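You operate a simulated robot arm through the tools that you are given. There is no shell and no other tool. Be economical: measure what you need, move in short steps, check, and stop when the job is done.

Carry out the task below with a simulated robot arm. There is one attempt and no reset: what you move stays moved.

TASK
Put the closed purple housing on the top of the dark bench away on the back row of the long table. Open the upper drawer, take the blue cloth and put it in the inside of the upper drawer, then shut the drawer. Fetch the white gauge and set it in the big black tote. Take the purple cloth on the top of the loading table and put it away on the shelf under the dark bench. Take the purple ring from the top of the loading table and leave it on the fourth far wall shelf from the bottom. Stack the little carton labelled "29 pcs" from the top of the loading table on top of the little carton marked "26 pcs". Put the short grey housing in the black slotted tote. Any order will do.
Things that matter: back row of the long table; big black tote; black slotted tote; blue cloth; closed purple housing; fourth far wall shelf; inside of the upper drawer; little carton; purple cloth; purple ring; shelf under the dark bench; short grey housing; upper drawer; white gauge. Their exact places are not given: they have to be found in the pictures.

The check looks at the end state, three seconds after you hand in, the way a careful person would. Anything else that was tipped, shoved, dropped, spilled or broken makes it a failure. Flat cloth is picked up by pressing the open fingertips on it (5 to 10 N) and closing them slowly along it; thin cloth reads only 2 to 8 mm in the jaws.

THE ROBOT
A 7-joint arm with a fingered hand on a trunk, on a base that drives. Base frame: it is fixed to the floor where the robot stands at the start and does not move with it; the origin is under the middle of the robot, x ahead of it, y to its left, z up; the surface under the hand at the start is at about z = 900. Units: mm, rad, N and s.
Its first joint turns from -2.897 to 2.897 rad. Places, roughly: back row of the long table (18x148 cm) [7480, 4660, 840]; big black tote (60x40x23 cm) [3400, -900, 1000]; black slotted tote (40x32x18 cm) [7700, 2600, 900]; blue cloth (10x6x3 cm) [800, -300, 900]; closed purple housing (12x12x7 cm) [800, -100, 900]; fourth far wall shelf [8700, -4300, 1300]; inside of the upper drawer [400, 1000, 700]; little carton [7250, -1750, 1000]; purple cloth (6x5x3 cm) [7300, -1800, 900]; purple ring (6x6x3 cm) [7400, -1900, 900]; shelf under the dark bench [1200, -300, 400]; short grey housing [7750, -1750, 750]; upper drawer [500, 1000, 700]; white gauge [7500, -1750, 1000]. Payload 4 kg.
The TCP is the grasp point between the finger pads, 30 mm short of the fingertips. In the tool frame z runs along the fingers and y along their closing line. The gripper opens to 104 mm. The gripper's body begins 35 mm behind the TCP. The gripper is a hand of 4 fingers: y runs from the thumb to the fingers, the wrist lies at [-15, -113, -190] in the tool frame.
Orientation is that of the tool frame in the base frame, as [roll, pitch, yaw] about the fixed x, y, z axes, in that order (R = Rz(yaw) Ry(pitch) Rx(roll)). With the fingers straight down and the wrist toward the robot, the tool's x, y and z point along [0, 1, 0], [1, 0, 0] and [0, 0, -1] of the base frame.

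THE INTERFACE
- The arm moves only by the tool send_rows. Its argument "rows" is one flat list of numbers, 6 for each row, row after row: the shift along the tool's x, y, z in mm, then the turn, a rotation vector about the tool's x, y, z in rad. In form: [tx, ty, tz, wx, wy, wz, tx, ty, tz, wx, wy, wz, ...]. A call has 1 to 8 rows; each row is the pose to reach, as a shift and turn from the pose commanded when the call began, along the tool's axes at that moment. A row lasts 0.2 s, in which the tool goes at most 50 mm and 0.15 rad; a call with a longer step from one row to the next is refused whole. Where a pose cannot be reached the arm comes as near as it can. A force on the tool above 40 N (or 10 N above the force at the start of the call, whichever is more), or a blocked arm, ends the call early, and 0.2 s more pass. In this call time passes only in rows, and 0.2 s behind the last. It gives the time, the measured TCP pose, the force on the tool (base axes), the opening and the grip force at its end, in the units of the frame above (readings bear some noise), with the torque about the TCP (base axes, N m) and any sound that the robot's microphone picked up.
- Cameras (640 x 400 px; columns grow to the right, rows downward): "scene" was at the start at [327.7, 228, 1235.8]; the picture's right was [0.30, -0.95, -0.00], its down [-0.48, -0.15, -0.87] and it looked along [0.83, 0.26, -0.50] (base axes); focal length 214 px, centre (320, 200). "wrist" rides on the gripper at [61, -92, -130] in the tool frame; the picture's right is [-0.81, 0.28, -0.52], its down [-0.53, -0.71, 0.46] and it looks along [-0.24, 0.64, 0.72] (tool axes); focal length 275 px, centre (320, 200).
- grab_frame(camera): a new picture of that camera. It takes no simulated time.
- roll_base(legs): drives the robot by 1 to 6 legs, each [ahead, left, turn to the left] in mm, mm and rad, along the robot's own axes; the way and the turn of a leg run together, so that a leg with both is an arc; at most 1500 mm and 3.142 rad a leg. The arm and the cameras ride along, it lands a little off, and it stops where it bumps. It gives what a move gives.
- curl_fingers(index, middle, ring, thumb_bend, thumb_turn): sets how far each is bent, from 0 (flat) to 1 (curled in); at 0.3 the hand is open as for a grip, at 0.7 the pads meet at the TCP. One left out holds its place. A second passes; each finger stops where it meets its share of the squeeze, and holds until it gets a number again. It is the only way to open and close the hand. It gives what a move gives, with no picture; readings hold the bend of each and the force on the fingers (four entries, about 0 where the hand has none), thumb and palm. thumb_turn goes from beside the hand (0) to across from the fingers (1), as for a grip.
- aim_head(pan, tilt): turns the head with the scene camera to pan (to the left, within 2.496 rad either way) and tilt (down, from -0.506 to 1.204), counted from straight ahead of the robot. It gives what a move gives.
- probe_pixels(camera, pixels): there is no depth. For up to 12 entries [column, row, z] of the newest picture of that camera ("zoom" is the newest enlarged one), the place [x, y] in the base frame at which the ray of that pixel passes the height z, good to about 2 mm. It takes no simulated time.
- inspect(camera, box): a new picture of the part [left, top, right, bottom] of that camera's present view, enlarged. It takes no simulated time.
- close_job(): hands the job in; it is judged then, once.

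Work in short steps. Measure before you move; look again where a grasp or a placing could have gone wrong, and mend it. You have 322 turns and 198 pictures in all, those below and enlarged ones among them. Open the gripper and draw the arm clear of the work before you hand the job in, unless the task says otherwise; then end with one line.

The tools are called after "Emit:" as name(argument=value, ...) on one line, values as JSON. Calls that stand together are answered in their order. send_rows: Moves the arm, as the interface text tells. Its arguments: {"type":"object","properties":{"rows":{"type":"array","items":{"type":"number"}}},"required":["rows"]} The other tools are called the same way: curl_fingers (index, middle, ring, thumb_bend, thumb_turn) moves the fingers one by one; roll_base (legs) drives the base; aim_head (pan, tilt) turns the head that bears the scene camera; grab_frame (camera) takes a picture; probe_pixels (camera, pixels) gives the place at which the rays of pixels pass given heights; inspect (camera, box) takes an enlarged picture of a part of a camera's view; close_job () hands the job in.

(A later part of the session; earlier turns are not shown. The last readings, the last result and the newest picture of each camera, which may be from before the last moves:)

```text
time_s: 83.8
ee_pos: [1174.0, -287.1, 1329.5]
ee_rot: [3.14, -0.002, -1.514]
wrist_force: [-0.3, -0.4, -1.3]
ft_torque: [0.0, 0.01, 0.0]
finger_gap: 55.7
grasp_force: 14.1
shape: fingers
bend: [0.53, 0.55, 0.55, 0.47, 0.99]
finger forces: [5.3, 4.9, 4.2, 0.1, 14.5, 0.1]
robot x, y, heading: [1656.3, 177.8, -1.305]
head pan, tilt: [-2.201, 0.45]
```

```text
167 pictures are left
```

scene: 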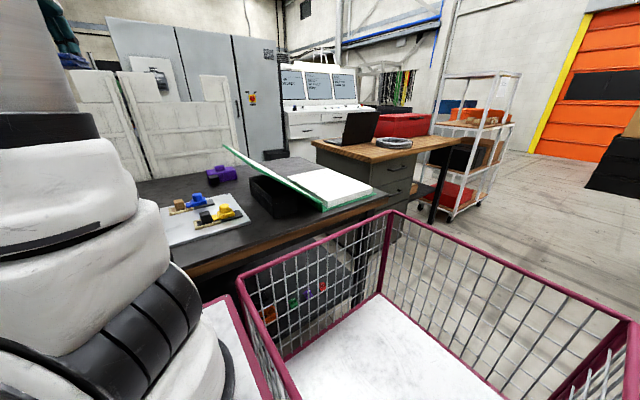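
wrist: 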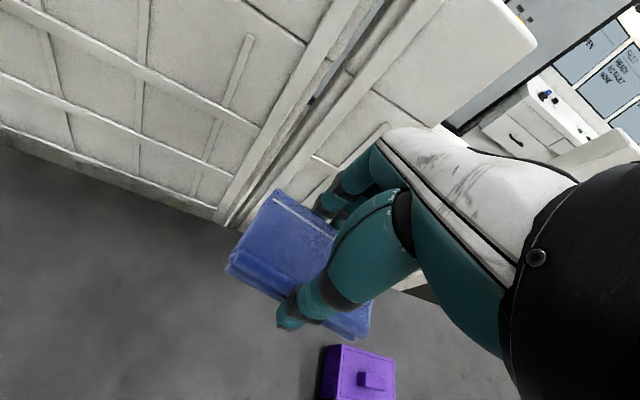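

The desk's +x face shows drawers at about (395,175). I enlarge that and probe.

Emit:
inspect(camera="scene", box=[290, 110, 490, 240])

Emit:
probe_pixels(camera="scene", pixels=[[370, 158, 850], [455, 142, 850], [400, 168, 760], [430, 222, 0], [450, 217, 0], [315, 141, 850]])

```text
3.08 times, centred on (390, 175) of scene
```

zoom: 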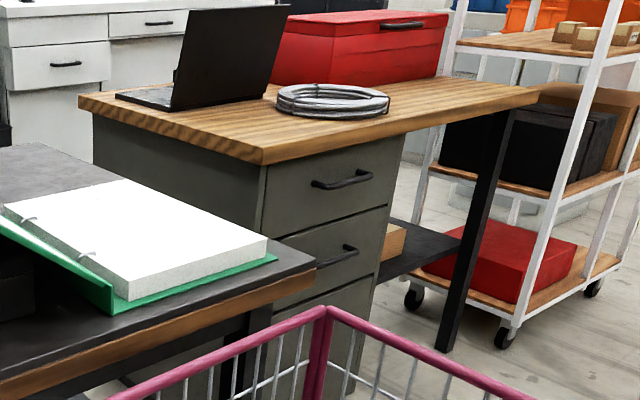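

```text
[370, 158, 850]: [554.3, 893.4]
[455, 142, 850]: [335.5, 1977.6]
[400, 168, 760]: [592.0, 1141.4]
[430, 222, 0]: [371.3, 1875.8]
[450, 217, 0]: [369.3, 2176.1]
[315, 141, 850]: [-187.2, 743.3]
```

The upper drawer's bow handle is estimated near (659,1081,786) on the desk's +x face. I shift left 230 mm and back up 1130 mm along the bench to get in front of it.

Emit:
roll_base(legs=[[0, 230, 0], [-1130, 0, 0]])

Emit:
aim_head(pan=-1.7, tilt=0.5)

Emit:
grab_frame(camera="scene")

```text
time_s: 90.8
ee_pos: [1097.1, 853.3, 1329.0]
ee_rot: [-3.141, -0.001, -1.503]
wrist_force: [0.5, -0.7, 0.2]
ft_torque: [0.0, -0.01, 0.0]
finger_gap: 56.0
grasp_force: 14.5
shape: fingers
bend: [0.53, 0.55, 0.55, 0.47, 0.99]
finger forces: [5.3, 5.0, 4.2, 0.0, 14.4, 0.0]
robot x, y, heading: [1573.6, 1326.1, -1.299]
head pan, tilt: [-2.201, 0.45]
```

```text
time_s: 91.8
ee_pos: [1097.2, 853.5, 1329.0]
ee_rot: [-3.141, -0.001, -1.503]
wrist_force: [-0.2, 0.6, -1.3]
ft_torque: [0.0, -0.01, 0.01]
finger_gap: 55.6
grasp_force: 14.4
shape: fingers
bend: [0.53, 0.55, 0.55, 0.47, 0.99]
finger forces: [5.3, 5.0, 4.2, 0.1, 14.5, 0.0]
robot x, y, heading: [1570.9, 1321.4, -1.292]
head pan, tilt: [-1.7, 0.499]
```

```text
165 pictures are left
```

scene: 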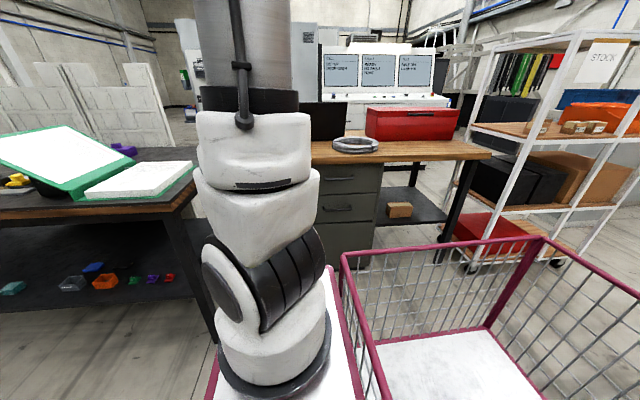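

I enlarge the desk drawers.

Emit:
inspect(camera="scene", box=[300, 120, 450, 240])

Emit:
probe_pixels(camera="zoom", pixels=[[320, 175, 897], [170, 247, 786], [170, 247, 800], [100, 245, 786], [230, 245, 786], [330, 215, 850], [330, 290, 700], [330, 290, 720], [60, 110, 897], [130, 110, 897], [340, 100, 897], [200, 170, 897]])

```text
3.33 times, centred on (375, 180) of scene
```

zoom: 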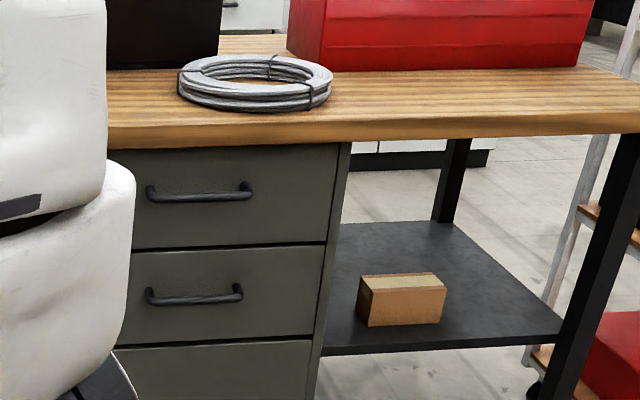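

```text
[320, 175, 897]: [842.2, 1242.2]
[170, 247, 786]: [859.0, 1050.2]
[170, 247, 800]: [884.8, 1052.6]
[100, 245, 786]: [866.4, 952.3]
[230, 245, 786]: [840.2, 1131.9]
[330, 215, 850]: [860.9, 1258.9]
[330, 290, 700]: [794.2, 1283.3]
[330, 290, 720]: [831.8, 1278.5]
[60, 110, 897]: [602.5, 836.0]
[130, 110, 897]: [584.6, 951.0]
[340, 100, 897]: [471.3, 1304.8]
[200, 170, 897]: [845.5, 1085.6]
```

I probe the handle, the tabletop's edge and the drawer's face boundaries properly.

Emit:
probe_pixels(camera="zoom", pixels=[[200, 122, 897], [600, 112, 897], [200, 148, 860], [150, 188, 820], [250, 188, 820], [150, 190, 780], [250, 190, 780], [200, 247, 740], [200, 247, 700], [340, 150, 850], [80, 122, 897]])

```text
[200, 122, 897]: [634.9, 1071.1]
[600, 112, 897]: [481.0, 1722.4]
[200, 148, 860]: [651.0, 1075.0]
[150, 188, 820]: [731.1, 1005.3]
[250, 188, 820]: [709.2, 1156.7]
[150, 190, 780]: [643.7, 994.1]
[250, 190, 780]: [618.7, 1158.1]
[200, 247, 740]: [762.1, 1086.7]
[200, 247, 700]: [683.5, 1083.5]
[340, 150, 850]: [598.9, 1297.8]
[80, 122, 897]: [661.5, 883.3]
```

The tabletop edge runs through (635,1071) and (661,883), and the handle is near (654,1078,790). I'll lay the cloth on the free desktop spot near (615,905), so I move toward it.

Emit:
send_rows(rows=[-7.5, 42.5, 12.5, 0, 0, 0, -15, 85, 25, 0, 0, 0, -22.5, 127.5, 37.5, 0, 0, 0, -30, 170, 50, 0, 0, 0, -37.5, 212.5, 62.5, 0, 0, 0, -45, 255, 75, 0, 0, 0, -52.5, 297.5, 87.5, 0, 0, 0, -60, 340, 100, 0, 0, 0])

Emit:
grab_frame(camera="wrist")

```text
time_s: 93.6
ee_pos: [752.9, 888.2, 1229.1]
ee_rot: [3.141, -0.001, -1.503]
wrist_force: [1.6, -1.2, 1.2]
ft_torque: [0.04, 0.07, 0.01]
finger_gap: 55.8
grasp_force: 14.7
shape: fingers
bend: [0.53, 0.55, 0.55, 0.48, 0.99]
finger forces: [5.4, 4.9, 4.2, 0.1, 14.4, 0.0]
robot x, y, heading: [1569.9, 1321.9, -1.293]
head pan, tilt: [-1.7, 0.499]
```

```text
163 pictures are left
```

wrist: 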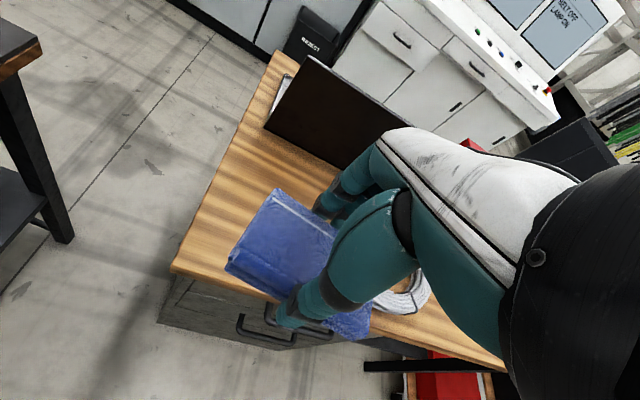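

I probe the desk corner, laptop screen foot, coil and the handle from this view.

Emit:
probe_pixels(camera="wrist", pixels=[[172, 268, 897], [268, 128, 897], [345, 170, 897], [380, 285, 910], [238, 318, 790], [238, 318, 780], [241, 328, 790], [200, 302, 790], [290, 346, 790]])

```text
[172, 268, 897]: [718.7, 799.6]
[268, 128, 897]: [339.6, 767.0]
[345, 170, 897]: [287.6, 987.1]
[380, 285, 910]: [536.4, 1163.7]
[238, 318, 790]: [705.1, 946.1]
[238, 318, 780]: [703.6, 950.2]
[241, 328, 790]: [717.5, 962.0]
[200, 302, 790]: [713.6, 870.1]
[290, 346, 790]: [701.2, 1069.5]
```

I enlarge around the handle for a finer reading.

Emit:
inspect(camera="wrist", box=[150, 250, 350, 390])

```text
2.86 times, centred on (250, 320) of wrist
```

zoom: 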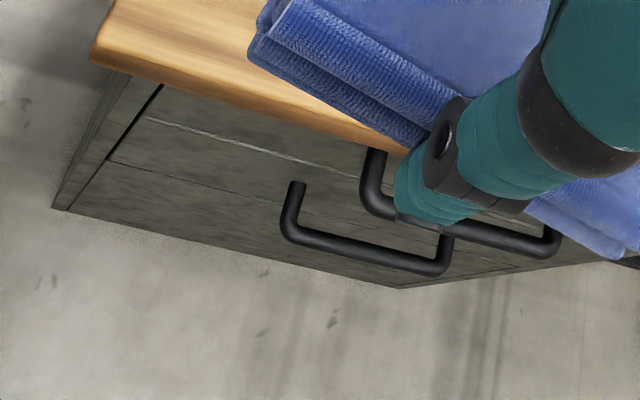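

Emit:
probe_pixels(camera="zoom", pixels=[[378, 200, 790], [378, 200, 800], [378, 200, 810], [548, 243, 790], [548, 243, 800], [548, 243, 810], [372, 152, 800], [92, 60, 903], [400, 148, 860]])

```text
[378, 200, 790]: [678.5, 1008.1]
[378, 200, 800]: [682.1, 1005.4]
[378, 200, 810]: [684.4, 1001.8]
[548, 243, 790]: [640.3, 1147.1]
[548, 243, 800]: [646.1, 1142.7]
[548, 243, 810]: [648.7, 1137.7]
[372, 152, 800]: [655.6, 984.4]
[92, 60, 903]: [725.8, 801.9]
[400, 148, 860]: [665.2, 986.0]
```

The upper handle bar runs (681,1006)→(644,1144) at z≈795 with ~30 mm behind it. Now I lower the cloth toward the desktop at (620,900).

Emit:
send_rows(rows=[-3.5, 22, 38, 0, 0, 0, -7, 44, 76, 0, 0, 0, -10.5, 66, 114, 0, 0, 0, -14, 88, 152, 0, 0, 0, -17.5, 110, 190, 0, 0, 0, -21, 132, 229, 0, 0, 0, -21, 132, 265, 0, 0, 0, -21, 132, 283, 0, 0, 0])

Emit:
grab_frame(camera="wrist")

```text
time_s: 95.4
ee_pos: [649.2, 900.0, 956.6]
ee_rot: [3.141, -0.001, -1.503]
wrist_force: [-0.7, -0.4, -0.2]
ft_torque: [-0.02, 0.02, -0.01]
finger_gap: 55.6
grasp_force: 14.1
shape: fingers
bend: [0.53, 0.55, 0.55, 0.48, 0.99]
finger forces: [5.3, 4.8, 4.2, 0.0, 14.2, 0.0]
out of reach, approached as far as the arm can: row 3, 4, 5, 6, 7, 8
robot x, y, heading: [1571.0, 1320.3, -1.294]
head pan, tilt: [-1.7, 0.499]
```

```text
161 pictures are left
```

wrist: 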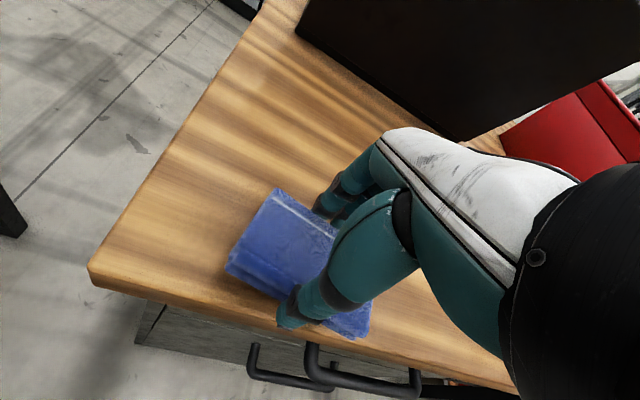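

Reach ends at x≈649; I drive the base 70 mm toward the desk so that the cloth is well inside the edge.

Emit:
roll_base(legs=[[0, -70, 0]])

Emit:
send_rows(rows=[0, 0, 8, 0, 0, 0, 0, 0, 16, 0, 0, 0])

```text
time_s: 96.4
ee_pos: [582.8, 881.1, 957.7]
ee_rot: [3.141, -0.003, -1.503]
wrist_force: [0.8, 0.6, -0.2]
ft_torque: [0.04, 0.01, 0.02]
finger_gap: 55.5
grasp_force: 14.1
shape: fingers
bend: [0.53, 0.55, 0.55, 0.48, 0.99]
finger forces: [5.2, 4.8, 4.1, 0.1, 14.2, 0.0]
robot x, y, heading: [1505.2, 1302.7, -1.296]
head pan, tilt: [-1.7, 0.499]
```

```text
time_s: 97.0
ee_pos: [582.0, 879.8, 940.4]
ee_rot: [3.141, 0.001, -1.503]
wrist_force: [0.7, -0.4, -0.5]
ft_torque: [-0.05, 0.01, -0.02]
finger_gap: 55.6
grasp_force: 14.1
shape: fingers
bend: [0.53, 0.55, 0.55, 0.48, 0.99]
finger forces: [5.1, 4.9, 4.0, 0.1, 14.2, 0.1]
robot x, y, heading: [1505.9, 1305.0, -1.289]
head pan, tilt: [-1.7, 0.499]
```

No contact yet at 940; I lower a few millimetres more.

Emit:
send_rows(rows=[0, 0, 4, 0, 0, 0, 0, 0, 8, 0, 0, 0])

Emit:
grab_frame(camera="wrist")

```text
time_s: 97.6
ee_pos: [581.7, 881.7, 935.2]
ee_rot: [3.137, -0.004, -1.503]
wrist_force: [-1.8, 0.6, 8.7]
ft_torque: [0.09, 0.3, 0.0]
finger_gap: 55.6
grasp_force: 19.2
shape: fingers
bend: [0.53, 0.54, 0.55, 0.48, 0.99]
finger forces: [5.3, 14.0, 4.1, 0.0, 14.8, 0.1]
robot x, y, heading: [1510.9, 1304.1, -1.294]
head pan, tilt: [-1.7, 0.499]
```

```text
160 pictures are left
```

wrist: 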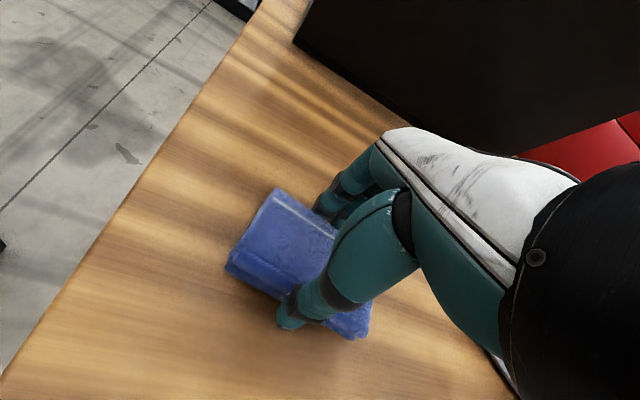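

Contact at z≈935 with 8.7 N: the cloth is on the desk. I open the hand and lift off.

Emit:
curl_fingers(index=0.3, middle=0.3, ring=0.3, thumb_bend=0.3)

Emit:
send_rows(rows=[0, 0, -30, 0, 0, 0, 0, -10, -75, 0, 0, 0, 0, -40, -120, 0, 0, 0, 0, -85, -140, 0, 0, 0, 0, -130, -155, 0, 0, 0, 0, -175, -165, 0, 0, 0, 0, -220, -165, 0, 0, 0, 0, -265, -165, 0, 0, 0])

Emit:
grab_frame(camera="wrist")

```text
time_s: 98.6
ee_pos: [582.2, 880.6, 932.5]
ee_rot: [-3.14, -0.002, -1.504]
wrist_force: [-0.5, 0.1, -1.0]
ft_torque: [-0.02, 0.0, 0.03]
finger_gap: 102.4
grasp_force: 0.1
shape: fingers
bend: [0.3, 0.3, 0.3, 0.3, 0.98]
finger forces: [0.0, 0.1, 0.0, 0.1, 0.1, 0.0]
robot x, y, heading: [1506.9, 1304.9, -1.296]
head pan, tilt: [-1.7, 0.499]
```

```text
refused: row 3 steps farther than a row can; nothing moved
```

```text
159 pictures are left
```

wrist: 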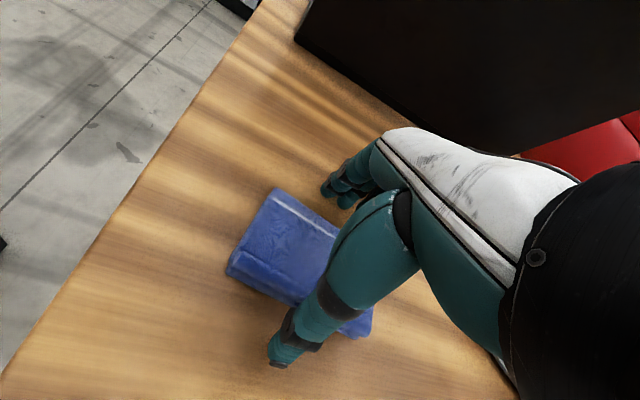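

The hand is open and the cloth rests on the desk at (582,881). I lift off and draw back toward the handle side in smaller steps.

Emit:
send_rows(rows=[0, 0, -45, 0, 0, 0, 0, 0, -90, 0, 0, 0, -20, -38, -105, 0, 0, 0, -40, -80, -115, 0, 0, 0, -60, -122, -115, 0, 0, 0, -80, -164, -115, 0, 0, 0, -100, -206, -115, 0, 0, 0, -120, -248, -115, 0, 0, 0])

Emit:
send_rows(rows=[0, -40, 0, -0.14, 0, -0.03, 0, -80, 0, -0.28, 0, -0.06, 0, -100, 0, -0.42, 0, -0.09, 0, -100, 0, -0.56, 0, -0.12, 0, -100, 0, -0.7, 0, -0.15, 0, -100, 0, -0.84, 0, -0.17, 0, -100, 0, -0.98, 0, -0.18])

Emit:
grab_frame(camera="wrist")

```text
time_s: 100.4
ee_pos: [620.1, 1007.8, 1124.6]
ee_rot: [-3.136, -0.003, -1.501]
wrist_force: [0.1, -1.2, -1.3]
ft_torque: [0.12, -0.03, -0.01]
finger_gap: 102.9
grasp_force: 0.0
shape: fingers
bend: [0.3, 0.3, 0.3, 0.3, 0.97]
finger forces: [0.1, 0.1, 0.0, 0.0, 0.0, 0.1]
out of reach, approached as far as the arm can: row 2, 3, 4, 5, 6, 7, 8
robot x, y, heading: [1504.7, 1302.6, -1.294]
head pan, tilt: [-1.7, 0.499]
```

```text
time_s: 102.0
ee_pos: [485.0, 1002.0, 1181.3]
ee_rot: [2.175, 0.075, -1.36]
wrist_force: [1.1, 4.2, 2.9]
ft_torque: [-0.1, -0.1, 0.28]
finger_gap: 103.3
grasp_force: 0.1
shape: fingers
bend: [0.3, 0.3, 0.3, 0.3, 0.98]
finger forces: [0.1, 0.0, 0.0, 0.0, 0.0, 0.0]
out of reach, approached as far as the arm can: row 1, 2, 3, 4, 5, 6, 7
robot x, y, heading: [1506.9, 1304.5, -1.301]
head pan, tilt: [-1.7, 0.499]
```

```text
158 pictures are left
```

wrist: 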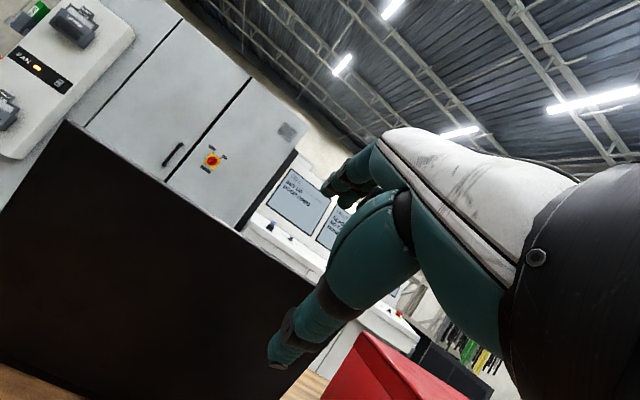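

The arm did not follow as commanded (reported out of reach). I look at the arm with the scene camera before moving.

Emit:
aim_head(pan=-1.9, tilt=0.1)

Emit:
grab_frame(camera="scene")

```text
time_s: 102.8
ee_pos: [485.7, 995.5, 1178.4]
ee_rot: [2.181, 0.078, -1.35]
wrist_force: [-0.1, 0.0, 0.0]
ft_torque: [0.01, -0.03, 0.03]
finger_gap: 103.1
grasp_force: 0.0
shape: fingers
bend: [0.3, 0.3, 0.3, 0.3, 0.98]
finger forces: [0.0, 0.1, 0.1, 0.0, 0.0, 0.1]
robot x, y, heading: [1504.1, 1305.5, -1.296]
head pan, tilt: [-1.901, 0.099]
```

```text
157 pictures are left
```

scene: 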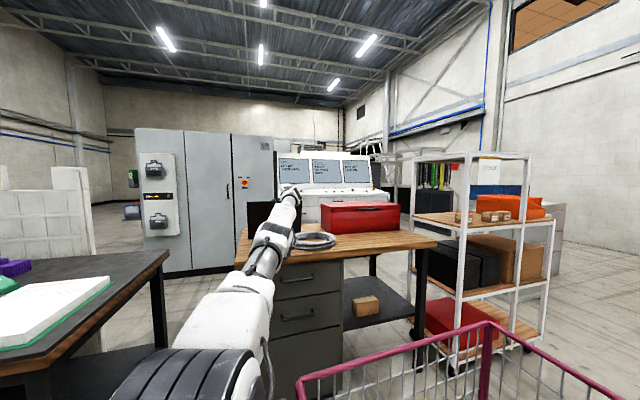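

The arm is stretched straight to the desk. I command a retreat back toward the robot.

Emit:
send_rows(rows=[0, -18, -41, 0, 0, 0, 0, -36, -82, 0, 0, 0, 0, -54, -122, 0, 0, 0, 0, -72, -163, 0, 0, 0, 0, -90, -204, 0, 0, 0, 0, -108, -245, 0, 0, 0, 0, -127, -285, 0, 0, 0])

Emit:
grab_frame(camera="scene")

```text
time_s: 104.4
ee_pos: [522.7, 1081.3, 1286.3]
ee_rot: [2.166, 0.079, -1.347]
wrist_force: [0.3, 0.8, -0.1]
ft_torque: [0.0, -0.01, 0.03]
finger_gap: 103.4
grasp_force: 0.1
shape: fingers
bend: [0.3, 0.3, 0.3, 0.3, 0.98]
finger forces: [0.0, 0.0, 0.0, 0.1, 0.0, 0.0]
out of reach, approached as far as the arm can: row 1, 2, 3, 4, 5, 6, 7
robot x, y, heading: [1510.3, 1305.7, -1.294]
head pan, tilt: [-1.901, 0.099]
```

```text
156 pictures are left
```

scene: 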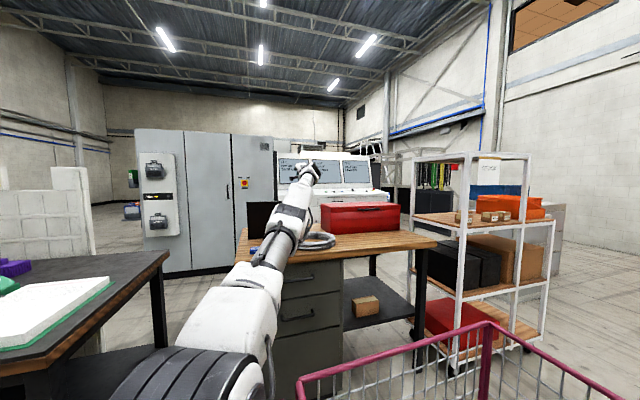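

The arm keeps gliding at full stretch. I command a strong upward and inward motion to bend it out of the straight pose.

Emit:
send_rows(rows=[2, 16, -41, 0, 0, 0, 5, 33, -83, 0, 0, 0, 7, 50, -124, 0, 0, 0, 10, 67, -166, 0, 0, 0, 12, 84, -207, 0, 0, 0, 15, 100, -249, 0, 0, 0, 17, 117, -290, 0, 0, 0, 20, 134, -332, 0, 0, 0])

Emit:
grab_frame(camera="scene")

```text
time_s: 106.2
ee_pos: [725.1, 1085.8, 1598.7]
ee_rot: [2.169, 0.079, -1.348]
wrist_force: [-0.9, 0.1, 0.0]
ft_torque: [0.01, 0.05, 0.04]
finger_gap: 103.0
grasp_force: 0.0
shape: fingers
bend: [0.3, 0.3, 0.3, 0.3, 0.98]
finger forces: [0.1, 0.0, 0.0, 0.0, 0.0, 0.0]
out of reach, approached as far as the arm can: row 1, 2, 3, 4, 5, 6, 7, 8
robot x, y, heading: [1505.5, 1299.8, -1.296]
head pan, tilt: [-1.901, 0.099]
```

```text
155 pictures are left
```

scene: 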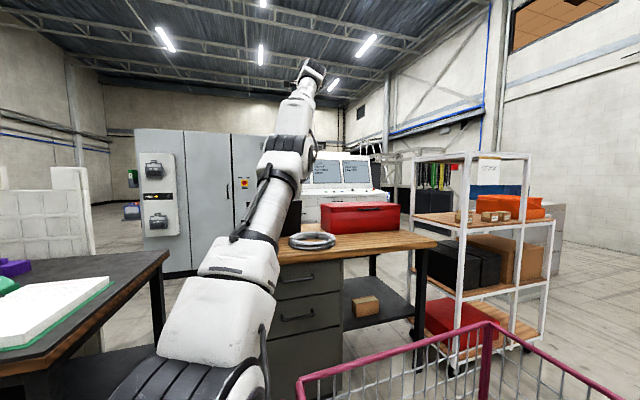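

The moves suggest the first joint has hit its clockwise limit (hand azimuth ≈ −1.85 rad from heading). I pull the hand inward, forward and down, away from that limit.

Emit:
send_rows(rows=[31, -37, -2, 0, 0, 0, 62, -74, -5, 0, 0, 0, 94, -112, -7, 0, 0, 0, 125, -149, -10, 0, 0, 0, 157, -186, -12, 0, 0, 0, 188, -223, -15, 0, 0, 0, 220, -261, -17, 0, 0, 0, 251, -298, -20, 0, 0, 0])

```text
time_s: 108.0
ee_pos: [731.0, 885.2, 1615.7]
ee_rot: [2.168, 0.08, -1.353]
wrist_force: [0.7, 2.3, 0.2]
ft_torque: [-0.05, 0.01, 0.03]
finger_gap: 103.6
grasp_force: 0.1
shape: fingers
bend: [0.3, 0.3, 0.3, 0.3, 0.98]
finger forces: [0.1, 0.0, 0.1, 0.1, 0.0, 0.0]
out of reach, approached as far as the arm can: row 1, 2, 3, 4, 5, 6, 7, 8
robot x, y, heading: [1508.0, 1303.1, -1.297]
head pan, tilt: [-1.901, 0.099]
```

Only sideways motion worked; the arm seems stuck at a straight elbow. A pure downward motion should re-bend it, so I try that.

Emit:
send_rows(rows=[3.5, -36, 25, 0, 0, 0, 7, -72, 50, 0, 0, 0, 10.5, -108, 75, 0, 0, 0, 14, -144, 100, 0, 0, 0, 17.5, -180, 125, 0, 0, 0, 21, -216, 150, 0, 0, 0, 24.5, -252, 175, 0, 0, 0, 28, -287, 200, 0, 0, 0])

Emit:
grab_frame(camera="scene")

```text
time_s: 109.8
ee_pos: [725.3, 882.3, 1263.1]
ee_rot: [2.166, 0.079, -1.348]
wrist_force: [-0.6, 0.6, 0.9]
ft_torque: [0.0, 0.01, 0.03]
finger_gap: 103.1
grasp_force: 0.1
shape: fingers
bend: [0.3, 0.3, 0.3, 0.3, 0.97]
finger forces: [0.0, 0.1, 0.0, 0.0, 0.1, 0.0]
out of reach, approached as far as the arm can: row 1, 2
robot x, y, heading: [1501.7, 1305.0, -1.293]
head pan, tilt: [-1.901, 0.099]
```

```text
154 pictures are left
```

scene: 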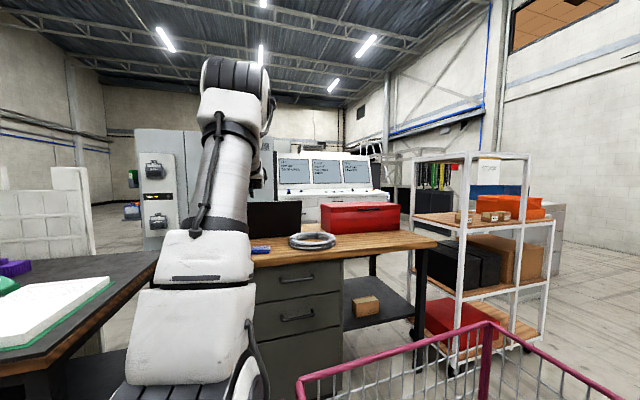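

The arm is bent again and within reach; the cloth lies at (260,248) on the desk. I drive 130 mm left for pulling room and then inspect the handle with the wrist camera from a pre-approach pose.

Emit:
roll_base(legs=[[0, 130, 0]])

```text
time_s: 111.1
ee_pos: [850.2, 917.4, 1262.3]
ee_rot: [2.166, 0.08, -1.351]
wrist_force: [0.4, -0.3, 0.4]
ft_torque: [0.01, 0.05, 0.0]
finger_gap: 103.2
grasp_force: 0.1
shape: fingers
bend: [0.3, 0.3, 0.3, 0.3, 0.97]
finger forces: [0.1, 0.0, 0.0, 0.0, 0.0, 0.0]
robot x, y, heading: [1632.5, 1337.5, -1.293]
head pan, tilt: [-1.901, 0.099]
```

Emit:
send_rows(rows=[-13, -34.5, 22.7, 0, 0, 0, -26, -69, 45.5, 0, 0.01, 0.01, -39, -103.5, 68, -0.01, 0.02, 0.02, -52, -138, 91, -0.01, 0.03, 0.03, -65, -172.5, 114, -0.02, 0.04, 0.03, -78, -207, 136.5, -0.02, 0.05, 0.04, -91, -241.5, 159, -0.03, 0.06, 0.05, -104, -276, 182, -0.03, 0.07, 0.05])

Emit:
grab_frame(camera="wrist")

Emit:
aim_head(pan=-1.8, tilt=0.4)

Emit:
grab_frame(camera="scene")

```text
time_s: 112.9
ee_pos: [822.8, 1044.6, 940.3]
ee_rot: [2.137, -0.001, -1.319]
wrist_force: [-0.5, 0.0, 0.0]
ft_torque: [0.01, 0.01, 0.02]
finger_gap: 103.2
grasp_force: 0.1
shape: fingers
bend: [0.3, 0.3, 0.3, 0.3, 0.97]
finger forces: [0.1, 0.1, 0.1, 0.1, 0.0, 0.0]
robot x, y, heading: [1630.6, 1338.6, -1.291]
head pan, tilt: [-1.901, 0.099]
```

```text
153 pictures are left
```

wrist: 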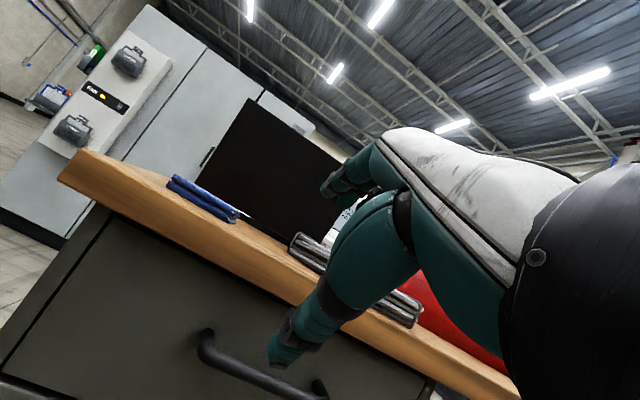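

```text
time_s: 113.7
ee_pos: [824.4, 1044.4, 939.7]
ee_rot: [2.136, 0.0, -1.32]
wrist_force: [-1.2, -0.5, -0.9]
ft_torque: [-0.03, 0.03, -0.02]
finger_gap: 103.3
grasp_force: 0.0
shape: fingers
bend: [0.3, 0.3, 0.3, 0.3, 0.97]
finger forces: [0.0, 0.0, 0.0, 0.0, 0.0, 0.0]
robot x, y, heading: [1630.2, 1343.2, -1.291]
head pan, tilt: [-1.799, 0.4]
```

```text
152 pictures are left
```

scene: 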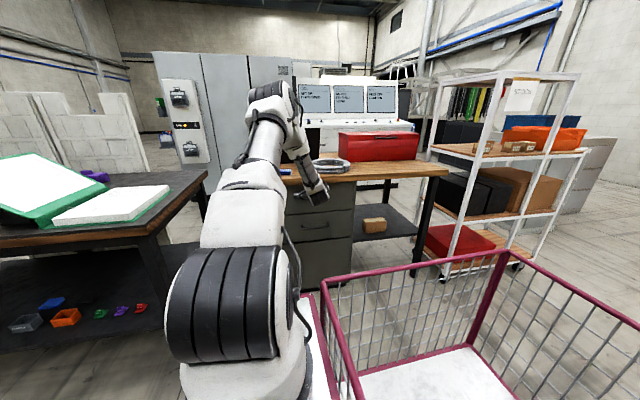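

The handle shows at (205,335)–(320,393) in the wrist view. I probe its ends to refine its position.

Emit:
probe_pixels(camera="wrist", pixels=[[206, 355, 790], [206, 355, 795], [206, 355, 800], [318, 394, 790], [318, 394, 795], [318, 394, 800], [58, 178, 903], [58, 178, 890]])

```text
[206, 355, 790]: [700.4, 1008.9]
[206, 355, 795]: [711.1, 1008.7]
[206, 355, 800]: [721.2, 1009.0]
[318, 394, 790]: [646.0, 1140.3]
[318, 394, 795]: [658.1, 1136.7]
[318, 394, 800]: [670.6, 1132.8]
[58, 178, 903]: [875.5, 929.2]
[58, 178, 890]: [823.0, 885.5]
```

Handle centre is about (663,1075,787). I line up behind it along the tool axis, stopping 80 mm short, and part-close the fingers.

Emit:
send_rows(rows=[-20, -14, 30, 0, 0, 0, -40, -28, 60, 0, 0, 0, -60, -42, 85, 0, 0, 0, -70, -49, 109, 0, 0, 0])

Emit:
curl_fingers(index=0.45, middle=0.45, ring=0.45, thumb_bend=0.4)

Emit:
grab_frame(camera="wrist")

Emit:
inspect(camera="scene", box=[240, 80, 400, 280])

```text
time_s: 114.7
ee_pos: [743.6, 1097.5, 840.7]
ee_rot: [2.137, 0.0, -1.321]
wrist_force: [0.1, -0.7, -0.1]
ft_torque: [-0.03, 0.0, 0.01]
finger_gap: 103.2
grasp_force: 0.1
shape: fingers
bend: [0.3, 0.3, 0.3, 0.3, 0.97]
finger forces: [0.0, 0.0, 0.0, 0.0, 0.0, 0.0]
robot x, y, heading: [1628.4, 1336.7, -1.292]
head pan, tilt: [-1.799, 0.4]
```

```text
time_s: 115.7
ee_pos: [743.9, 1098.2, 840.6]
ee_rot: [2.135, 0.0, -1.318]
wrist_force: [0.4, 0.7, -0.4]
ft_torque: [0.02, -0.01, 0.0]
finger_gap: 71.9
grasp_force: 0.0
shape: fingers
bend: [0.45, 0.45, 0.45, 0.4, 0.99]
finger forces: [0.1, 0.0, 0.1, 0.0, 0.1, 0.0]
robot x, y, heading: [1632.7, 1337.0, -1.295]
head pan, tilt: [-1.799, 0.4]
```

```text
151 pictures are left
```

wrist: 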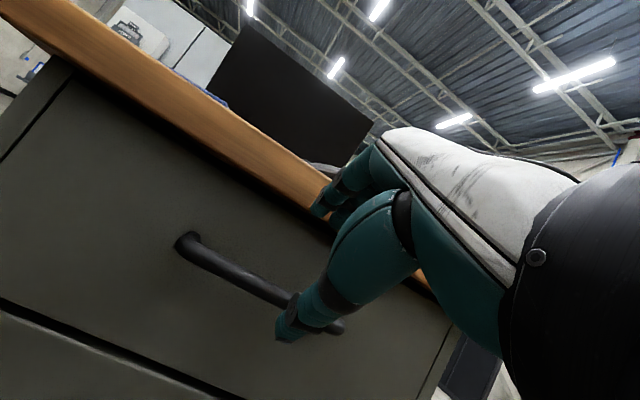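

```text
2.00 times, centred on (320, 180) of scene
```

zoom: 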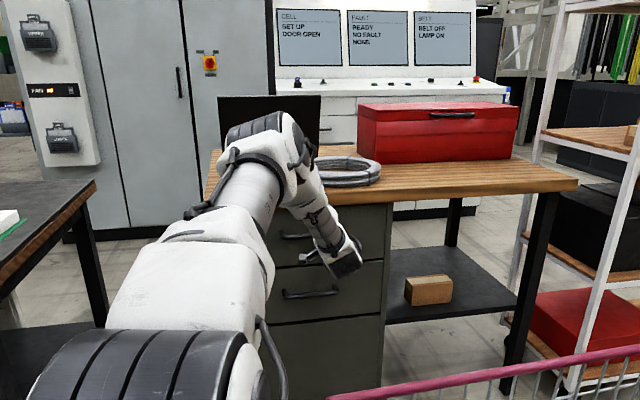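

I probe the handle ends again from here.

Emit:
probe_pixels(camera="wrist", pixels=[[196, 250, 787], [196, 250, 795], [196, 250, 780], [340, 327, 787], [340, 327, 795], [340, 327, 780], [200, 110, 858], [300, 175, 858]])

```text
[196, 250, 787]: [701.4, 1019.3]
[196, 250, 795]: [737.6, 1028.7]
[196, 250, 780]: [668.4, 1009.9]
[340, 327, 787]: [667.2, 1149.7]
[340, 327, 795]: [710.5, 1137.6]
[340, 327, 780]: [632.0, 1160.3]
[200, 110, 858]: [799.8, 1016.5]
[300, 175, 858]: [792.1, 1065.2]
```

The bar centre is at about (662,1080,783). I advance 83 mm along the tool axis in small steps.

Emit:
send_rows(rows=[-1, -1, 25, 0, 0, 0, -2, -2, 50, 0, 0, 0, -3, -3, 70, 0, 0, 0, -3, -3, 83, 0, 0, 0])

Emit:
grab_frame(camera="wrist")

```text
time_s: 116.7
ee_pos: [677.0, 1082.1, 795.3]
ee_rot: [2.137, 0.001, -1.321]
wrist_force: [-0.3, -0.9, 0.1]
ft_torque: [0.01, -0.01, 0.01]
finger_gap: 71.7
grasp_force: 0.1
shape: fingers
bend: [0.45, 0.45, 0.45, 0.4, 0.99]
finger forces: [0.0, 0.1, 0.0, 0.0, 0.0, 0.0]
robot x, y, heading: [1635.2, 1338.1, -1.296]
head pan, tilt: [-1.799, 0.4]
```

```text
149 pictures are left
```

wrist: 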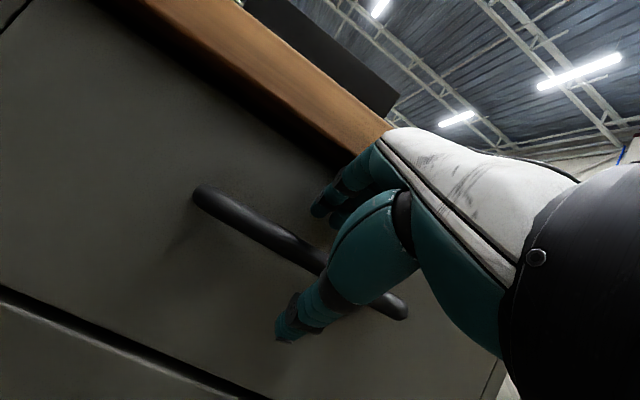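

No contact, and the bar lies between fingers and thumb. I close on it.

Emit:
curl_fingers(index=0.75, middle=0.75, ring=0.75, thumb_bend=0.7)

Emit:
grab_frame(camera="wrist")

```text
time_s: 117.7
ee_pos: [677.0, 1082.5, 795.3]
ee_rot: [2.135, 0.0, -1.32]
wrist_force: [-5.4, -0.5, 9.8]
ft_torque: [0.18, 0.19, 0.09]
finger_gap: 11.2
grasp_force: 13.1
shape: fingers
bend: [0.74, 0.73, 0.74, 0.63, 1.0]
finger forces: [6.6, 5.7, 7.6, 0.0, 7.2, 0.0]
robot x, y, heading: [1633.2, 1337.6, -1.298]
head pan, tilt: [-1.799, 0.4]
```

```text
148 pictures are left
```

wrist: 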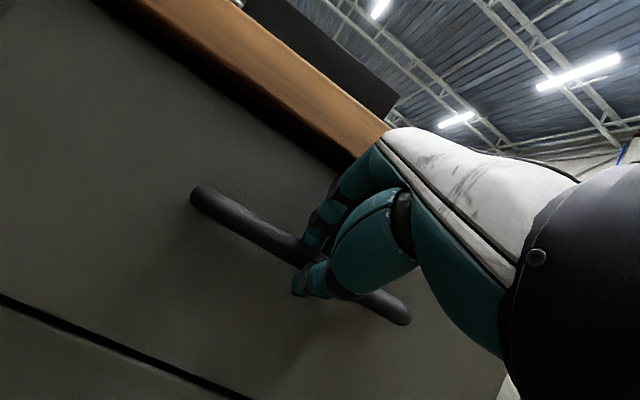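

The bar is gripped (11 mm gap). I pull outward along the drawer's normal in small steps.

Emit:
send_rows(rows=[0, -11, -17, 0, 0, 0, 0, -27, -42, 0, 0, 0, 0, -43, -67, 0, 0, 0, 0, -59, -92, 0, 0, 0, 0, -75, -117, 0, 0, 0, 0, -91, -142, 0, 0, 0, 0, -108, -168, 0, 0, 0])

Emit:
inspect(camera="scene", box=[240, 80, 440, 280])

```text
time_s: 119.3
ee_pos: [871.6, 1130.9, 795.2]
ee_rot: [2.134, 0.0, -1.32]
wrist_force: [1.9, -4.9, 18.5]
ft_torque: [0.23, 0.25, 0.12]
finger_gap: 10.5
grasp_force: 16.0
shape: fingers
bend: [0.74, 0.74, 0.74, 0.63, 1.0]
finger forces: [6.7, 7.1, 10.7, 0.0, 7.8, 0.1]
robot x, y, heading: [1633.4, 1336.0, -1.3]
head pan, tilt: [-1.799, 0.4]
```

```text
2.00 times, centred on (340, 180) of scene
```

zoom: 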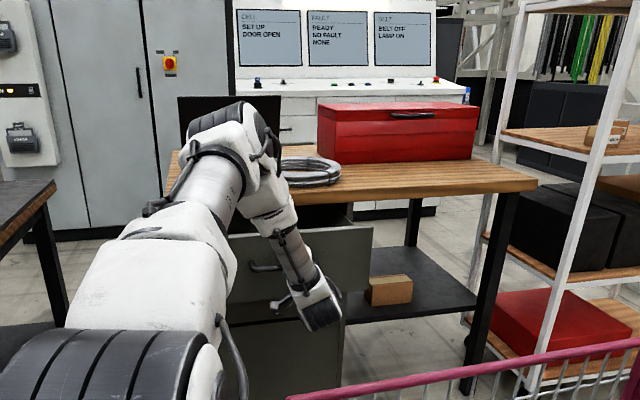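

The drawer is out 200 mm. I pull another 80 mm.

Emit:
send_rows(rows=[0, -11, -17, 0, 0, 0, 0, -22, -34, 0, 0, 0, 0, -33, -51, 0, 0, 0, 0, -43, -67, 0, 0, 0])

```text
time_s: 120.3
ee_pos: [949.5, 1151.0, 794.1]
ee_rot: [2.135, 0.0, -1.318]
wrist_force: [1.7, -9.0, 24.0]
ft_torque: [0.23, 0.38, 0.18]
finger_gap: 10.1
grasp_force: 17.7
shape: fingers
bend: [0.74, 0.74, 0.74, 0.64, 1.0]
finger forces: [7.3, 8.4, 12.6, 0.0, 6.8, 0.0]
robot x, y, heading: [1632.5, 1339.6, -1.294]
head pan, tilt: [-1.799, 0.4]
```

Opened by 280 mm. I release the handle and back off along the tool axis and upward.

Emit:
curl_fingers(index=0.4, middle=0.4, ring=0.4, thumb_bend=0.35)

Emit:
send_rows(rows=[0, 0, -20, 0, 0, 0, 0, 0, -45, 0, 0, 0, 0, 0, -70, 0, 0, 0, 0, 35, -95, 0, 0, 0, 0, 75, -120, 0, 0, 0, 0, 110, -145, 0, 0, 0, 0, 150, -170, 0, 0, 0])

Emit:
grab_frame(camera="scene")

Emit:
grab_frame(camera="wrist")

```text
time_s: 121.3
ee_pos: [947.8, 1150.7, 793.2]
ee_rot: [2.14, 0.0, -1.32]
wrist_force: [2.2, 1.4, -0.1]
ft_torque: [-0.01, -0.02, -0.02]
finger_gap: 82.0
grasp_force: 1.4
shape: fingers
bend: [0.41, 0.41, 0.4, 0.35, 0.98]
finger forces: [1.1, 1.4, 0.0, 0.0, 0.1, 0.1]
robot x, y, heading: [1630.2, 1337.3, -1.294]
head pan, tilt: [-1.799, 0.4]
```

```text
time_s: 122.9
ee_pos: [1008.8, 1168.3, 1009.7]
ee_rot: [2.137, -0.001, -1.319]
wrist_force: [-1.0, 0.9, -0.6]
ft_torque: [0.03, -0.01, -0.01]
finger_gap: 84.0
grasp_force: 0.0
shape: fingers
bend: [0.4, 0.4, 0.4, 0.35, 0.98]
finger forces: [0.1, 0.1, 0.0, 0.1, 0.0, 0.0]
robot x, y, heading: [1632.5, 1336.6, -1.296]
head pan, tilt: [-1.799, 0.4]
```

```text
146 pictures are left
```

scene: 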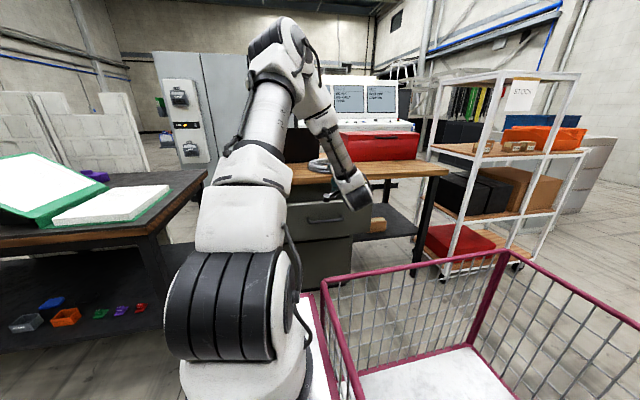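

```text
145 pictures are left
```

wrist: 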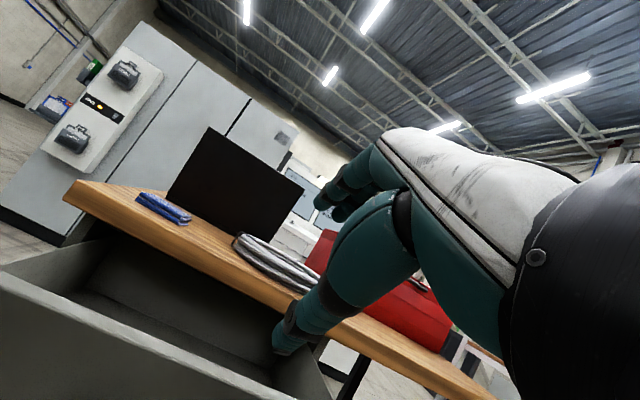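

The drawer is open and empty. I turn the hand back to point down while rising, then drive 200 mm closer to the desk.

Emit:
send_rows(rows=[0, 12, -8, 0.143, 0, 0, 0, 24, -15, 0.286, 0, 0, 0, 36, -23, 0.429, 0, 0, 0, 48, -31, 0.572, 0, 0, 0, 60, -38, 0.715, 0, 0, 0, 72, -46, 0.858, 0, 0, 0, 84, -54, 1.0, 0, 0])

Emit:
roll_base(legs=[[0, -200, 0]])

Emit:
curl_fingers(index=0.3, middle=0.3, ring=0.3, thumb_bend=0.3)

```text
time_s: 124.5
ee_pos: [1010.5, 1168.5, 1110.1]
ee_rot: [3.137, 0.001, -1.319]
wrist_force: [0.5, 0.0, -0.4]
ft_torque: [-0.05, 0.01, 0.01]
finger_gap: 83.8
grasp_force: 0.0
shape: fingers
bend: [0.4, 0.4, 0.4, 0.35, 0.98]
finger forces: [0.1, 0.1, 0.0, 0.0, 0.1, 0.0]
robot x, y, heading: [1630.3, 1338.9, -1.299]
head pan, tilt: [-1.799, 0.4]
```

```text
time_s: 126.1
ee_pos: [816.7, 1114.2, 1110.7]
ee_rot: [3.137, 0.001, -1.321]
wrist_force: [-0.6, 0.0, -0.4]
ft_torque: [-0.02, 0.01, 0.01]
finger_gap: 84.0
grasp_force: 0.2
shape: fingers
bend: [0.4, 0.4, 0.4, 0.35, 0.98]
finger forces: [0.1, 0.0, 0.0, 0.1, 0.0, 0.0]
robot x, y, heading: [1440.7, 1286.8, -1.301]
head pan, tilt: [-1.799, 0.4]
```

```text
time_s: 127.1
ee_pos: [815.7, 1114.3, 1109.4]
ee_rot: [3.136, -0.001, -1.323]
wrist_force: [0.0, 1.2, 0.6]
ft_torque: [0.0, -0.01, -0.02]
finger_gap: 102.9
grasp_force: 0.1
shape: fingers
bend: [0.3, 0.3, 0.3, 0.3, 0.98]
finger forces: [0.0, 0.0, 0.1, 0.0, 0.0, 0.0]
robot x, y, heading: [1436.0, 1285.5, -1.295]
head pan, tilt: [-1.799, 0.4]
```

I move above the cloth at (582,881).

Emit:
send_rows(rows=[24, 40.6, 5, 0, 0, 0.03, 48, 81, 15, 0, 0, 0.06, 72, 122, 25, 0, 0, 0.09, 96, 162, 35, 0, 0, 0.12, 120, 203, 45, 0, 0, 0.15, 144, 243, 60, 0, 0, 0.17, 168, 284, 70, 0, 0, 0.18])

Emit:
grab_frame(camera="wrist")

Emit:
probe_pixels(camera="wrist", pixels=[[275, 230, 930], [240, 295, 930], [305, 330, 930]])

```text
time_s: 128.7
ee_pos: [581.0, 881.3, 1041.1]
ee_rot: [3.135, -0.002, -1.502]
wrist_force: [0.5, -0.4, 0.6]
ft_torque: [0.02, 0.0, 0.02]
finger_gap: 103.1
grasp_force: 0.0
shape: fingers
bend: [0.3, 0.3, 0.3, 0.3, 0.98]
finger forces: [0.0, 0.1, 0.0, 0.0, 0.0, 0.1]
robot x, y, heading: [1434.7, 1285.0, -1.296]
head pan, tilt: [-1.799, 0.4]
```

```text
144 pictures are left
```

wrist: 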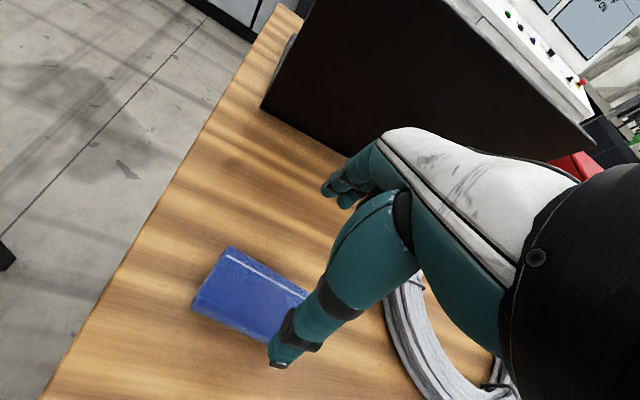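

```text
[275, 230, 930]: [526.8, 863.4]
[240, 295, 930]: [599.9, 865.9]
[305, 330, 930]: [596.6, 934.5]
```

The cloth is where I left it. I descend and grip it.

Emit:
send_rows(rows=[0, 0, 40, 0, 0, 0, 0, 0, 80, 0, 0, 0, 0, 0, 104, 0, 0, 0])

Emit:
curl_fingers(index=0.62, middle=0.62, ring=0.62, thumb_bend=0.6, thumb_turn=1.0)

Emit:
grab_frame(camera="wrist")

```text
time_s: 129.5
ee_pos: [581.2, 880.5, 937.3]
ee_rot: [3.137, 0.001, -1.501]
wrist_force: [0.0, 0.3, 0.3]
ft_torque: [0.0, 0.01, -0.02]
finger_gap: 103.0
grasp_force: 0.0
shape: fingers
bend: [0.3, 0.3, 0.3, 0.3, 0.98]
finger forces: [0.0, 0.1, 0.0, 0.0, 0.0, 0.0]
robot x, y, heading: [1438.1, 1285.1, -1.294]
head pan, tilt: [-1.799, 0.4]
```

```text
time_s: 130.5
ee_pos: [580.0, 880.9, 937.0]
ee_rot: [3.137, -0.001, -1.502]
wrist_force: [-0.3, -0.6, 0.2]
ft_torque: [0.01, 0.0, 0.01]
finger_gap: 56.1
grasp_force: 15.8
shape: fingers
bend: [0.53, 0.56, 0.56, 0.47, 0.99]
finger forces: [5.9, 5.8, 4.6, 0.0, 16.3, 0.1]
robot x, y, heading: [1439.2, 1281.2, -1.293]
head pan, tilt: [-1.799, 0.4]
```

```text
143 pictures are left
```

wrist: 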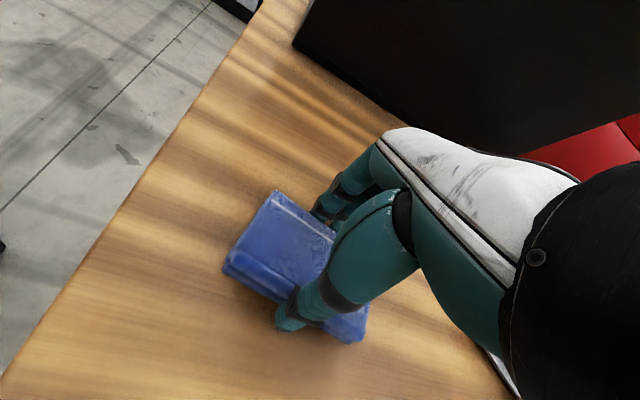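

Gripped. I lift and carry it over the open drawer at (775,1105).

Emit:
send_rows(rows=[0, 0, -45, 0, 0, 0, 0, 0, -90, 0, 0, 0, -30, -30, -105, 0, 0, -0.03, -62, -62, -105, 0, 0, -0.06, -94, -94, -105, 0, 0, -0.09, -126, -126, -105, 0, 0, -0.12, -158, -158, -105, 0, 0, -0.15, -190, -190, -105, 0, 0, -0.18])

Emit:
grab_frame(camera="wrist")

```text
time_s: 132.3
ee_pos: [760.0, 1083.2, 1042.1]
ee_rot: [3.138, 0.002, -1.317]
wrist_force: [0.1, -0.2, -0.9]
ft_torque: [0.02, -0.01, 0.0]
finger_gap: 55.9
grasp_force: 16.0
shape: fingers
bend: [0.53, 0.56, 0.56, 0.47, 0.99]
finger forces: [6.1, 5.6, 4.5, 0.0, 16.2, 0.1]
robot x, y, heading: [1433.3, 1284.4, -1.298]
head pan, tilt: [-1.799, 0.4]
```

```text
142 pictures are left
```

wrist: 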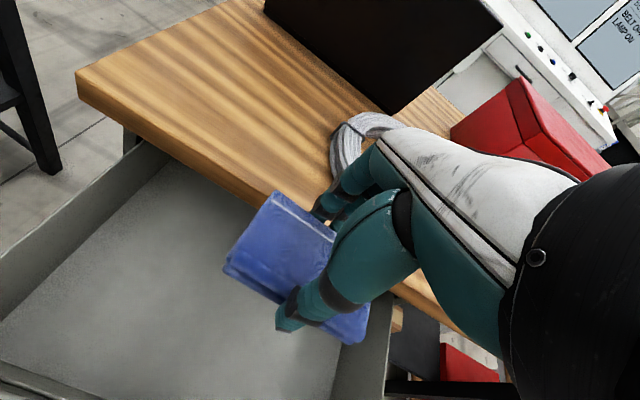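

I probe the drawer's inner edges.

Emit:
probe_pixels(camera="wrist", pixels=[[172, 163, 690], [5, 322, 690], [340, 345, 690], [150, 143, 840], [392, 330, 840], [380, 395, 840], [270, 195, 903], [40, 395, 690], [0, 365, 840]])

```text
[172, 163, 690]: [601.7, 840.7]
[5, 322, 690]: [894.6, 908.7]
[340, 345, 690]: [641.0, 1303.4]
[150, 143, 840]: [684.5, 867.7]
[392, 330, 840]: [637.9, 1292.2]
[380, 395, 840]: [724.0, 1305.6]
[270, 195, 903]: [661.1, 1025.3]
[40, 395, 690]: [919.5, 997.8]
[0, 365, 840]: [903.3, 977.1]
```

The drawer's inner space is centred near (770,1110). I lower the cloth into it.

Emit:
send_rows(rows=[-9, -8, 35, 0, 0, 0, -18, -17, 75, 0, 0, 0, -18, -17, 115, 0, 0, 0, -18, -17, 155, 0, 0, 0, -18, -17, 195, 0, 0, 0, -18, -17, 235, 0, 0, 0, -18, -17, 265, 0, 0, 0, -18, -17, 290, 0, 0, 0])

Emit:
grab_frame(camera="wrist")

```text
time_s: 134.1
ee_pos: [769.9, 1106.6, 751.4]
ee_rot: [3.136, 0.001, -1.322]
wrist_force: [-0.2, -0.1, -0.1]
ft_torque: [-0.03, -0.02, 0.01]
finger_gap: 55.9
grasp_force: 15.5
shape: fingers
bend: [0.53, 0.56, 0.56, 0.47, 0.99]
finger forces: [6.0, 5.5, 4.5, 0.0, 15.8, 0.0]
robot x, y, heading: [1438.0, 1290.7, -1.301]
head pan, tilt: [-1.799, 0.4]
```

```text
141 pictures are left
```

wrist: 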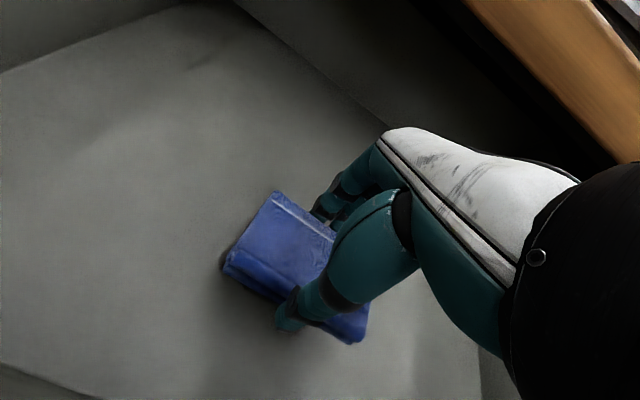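

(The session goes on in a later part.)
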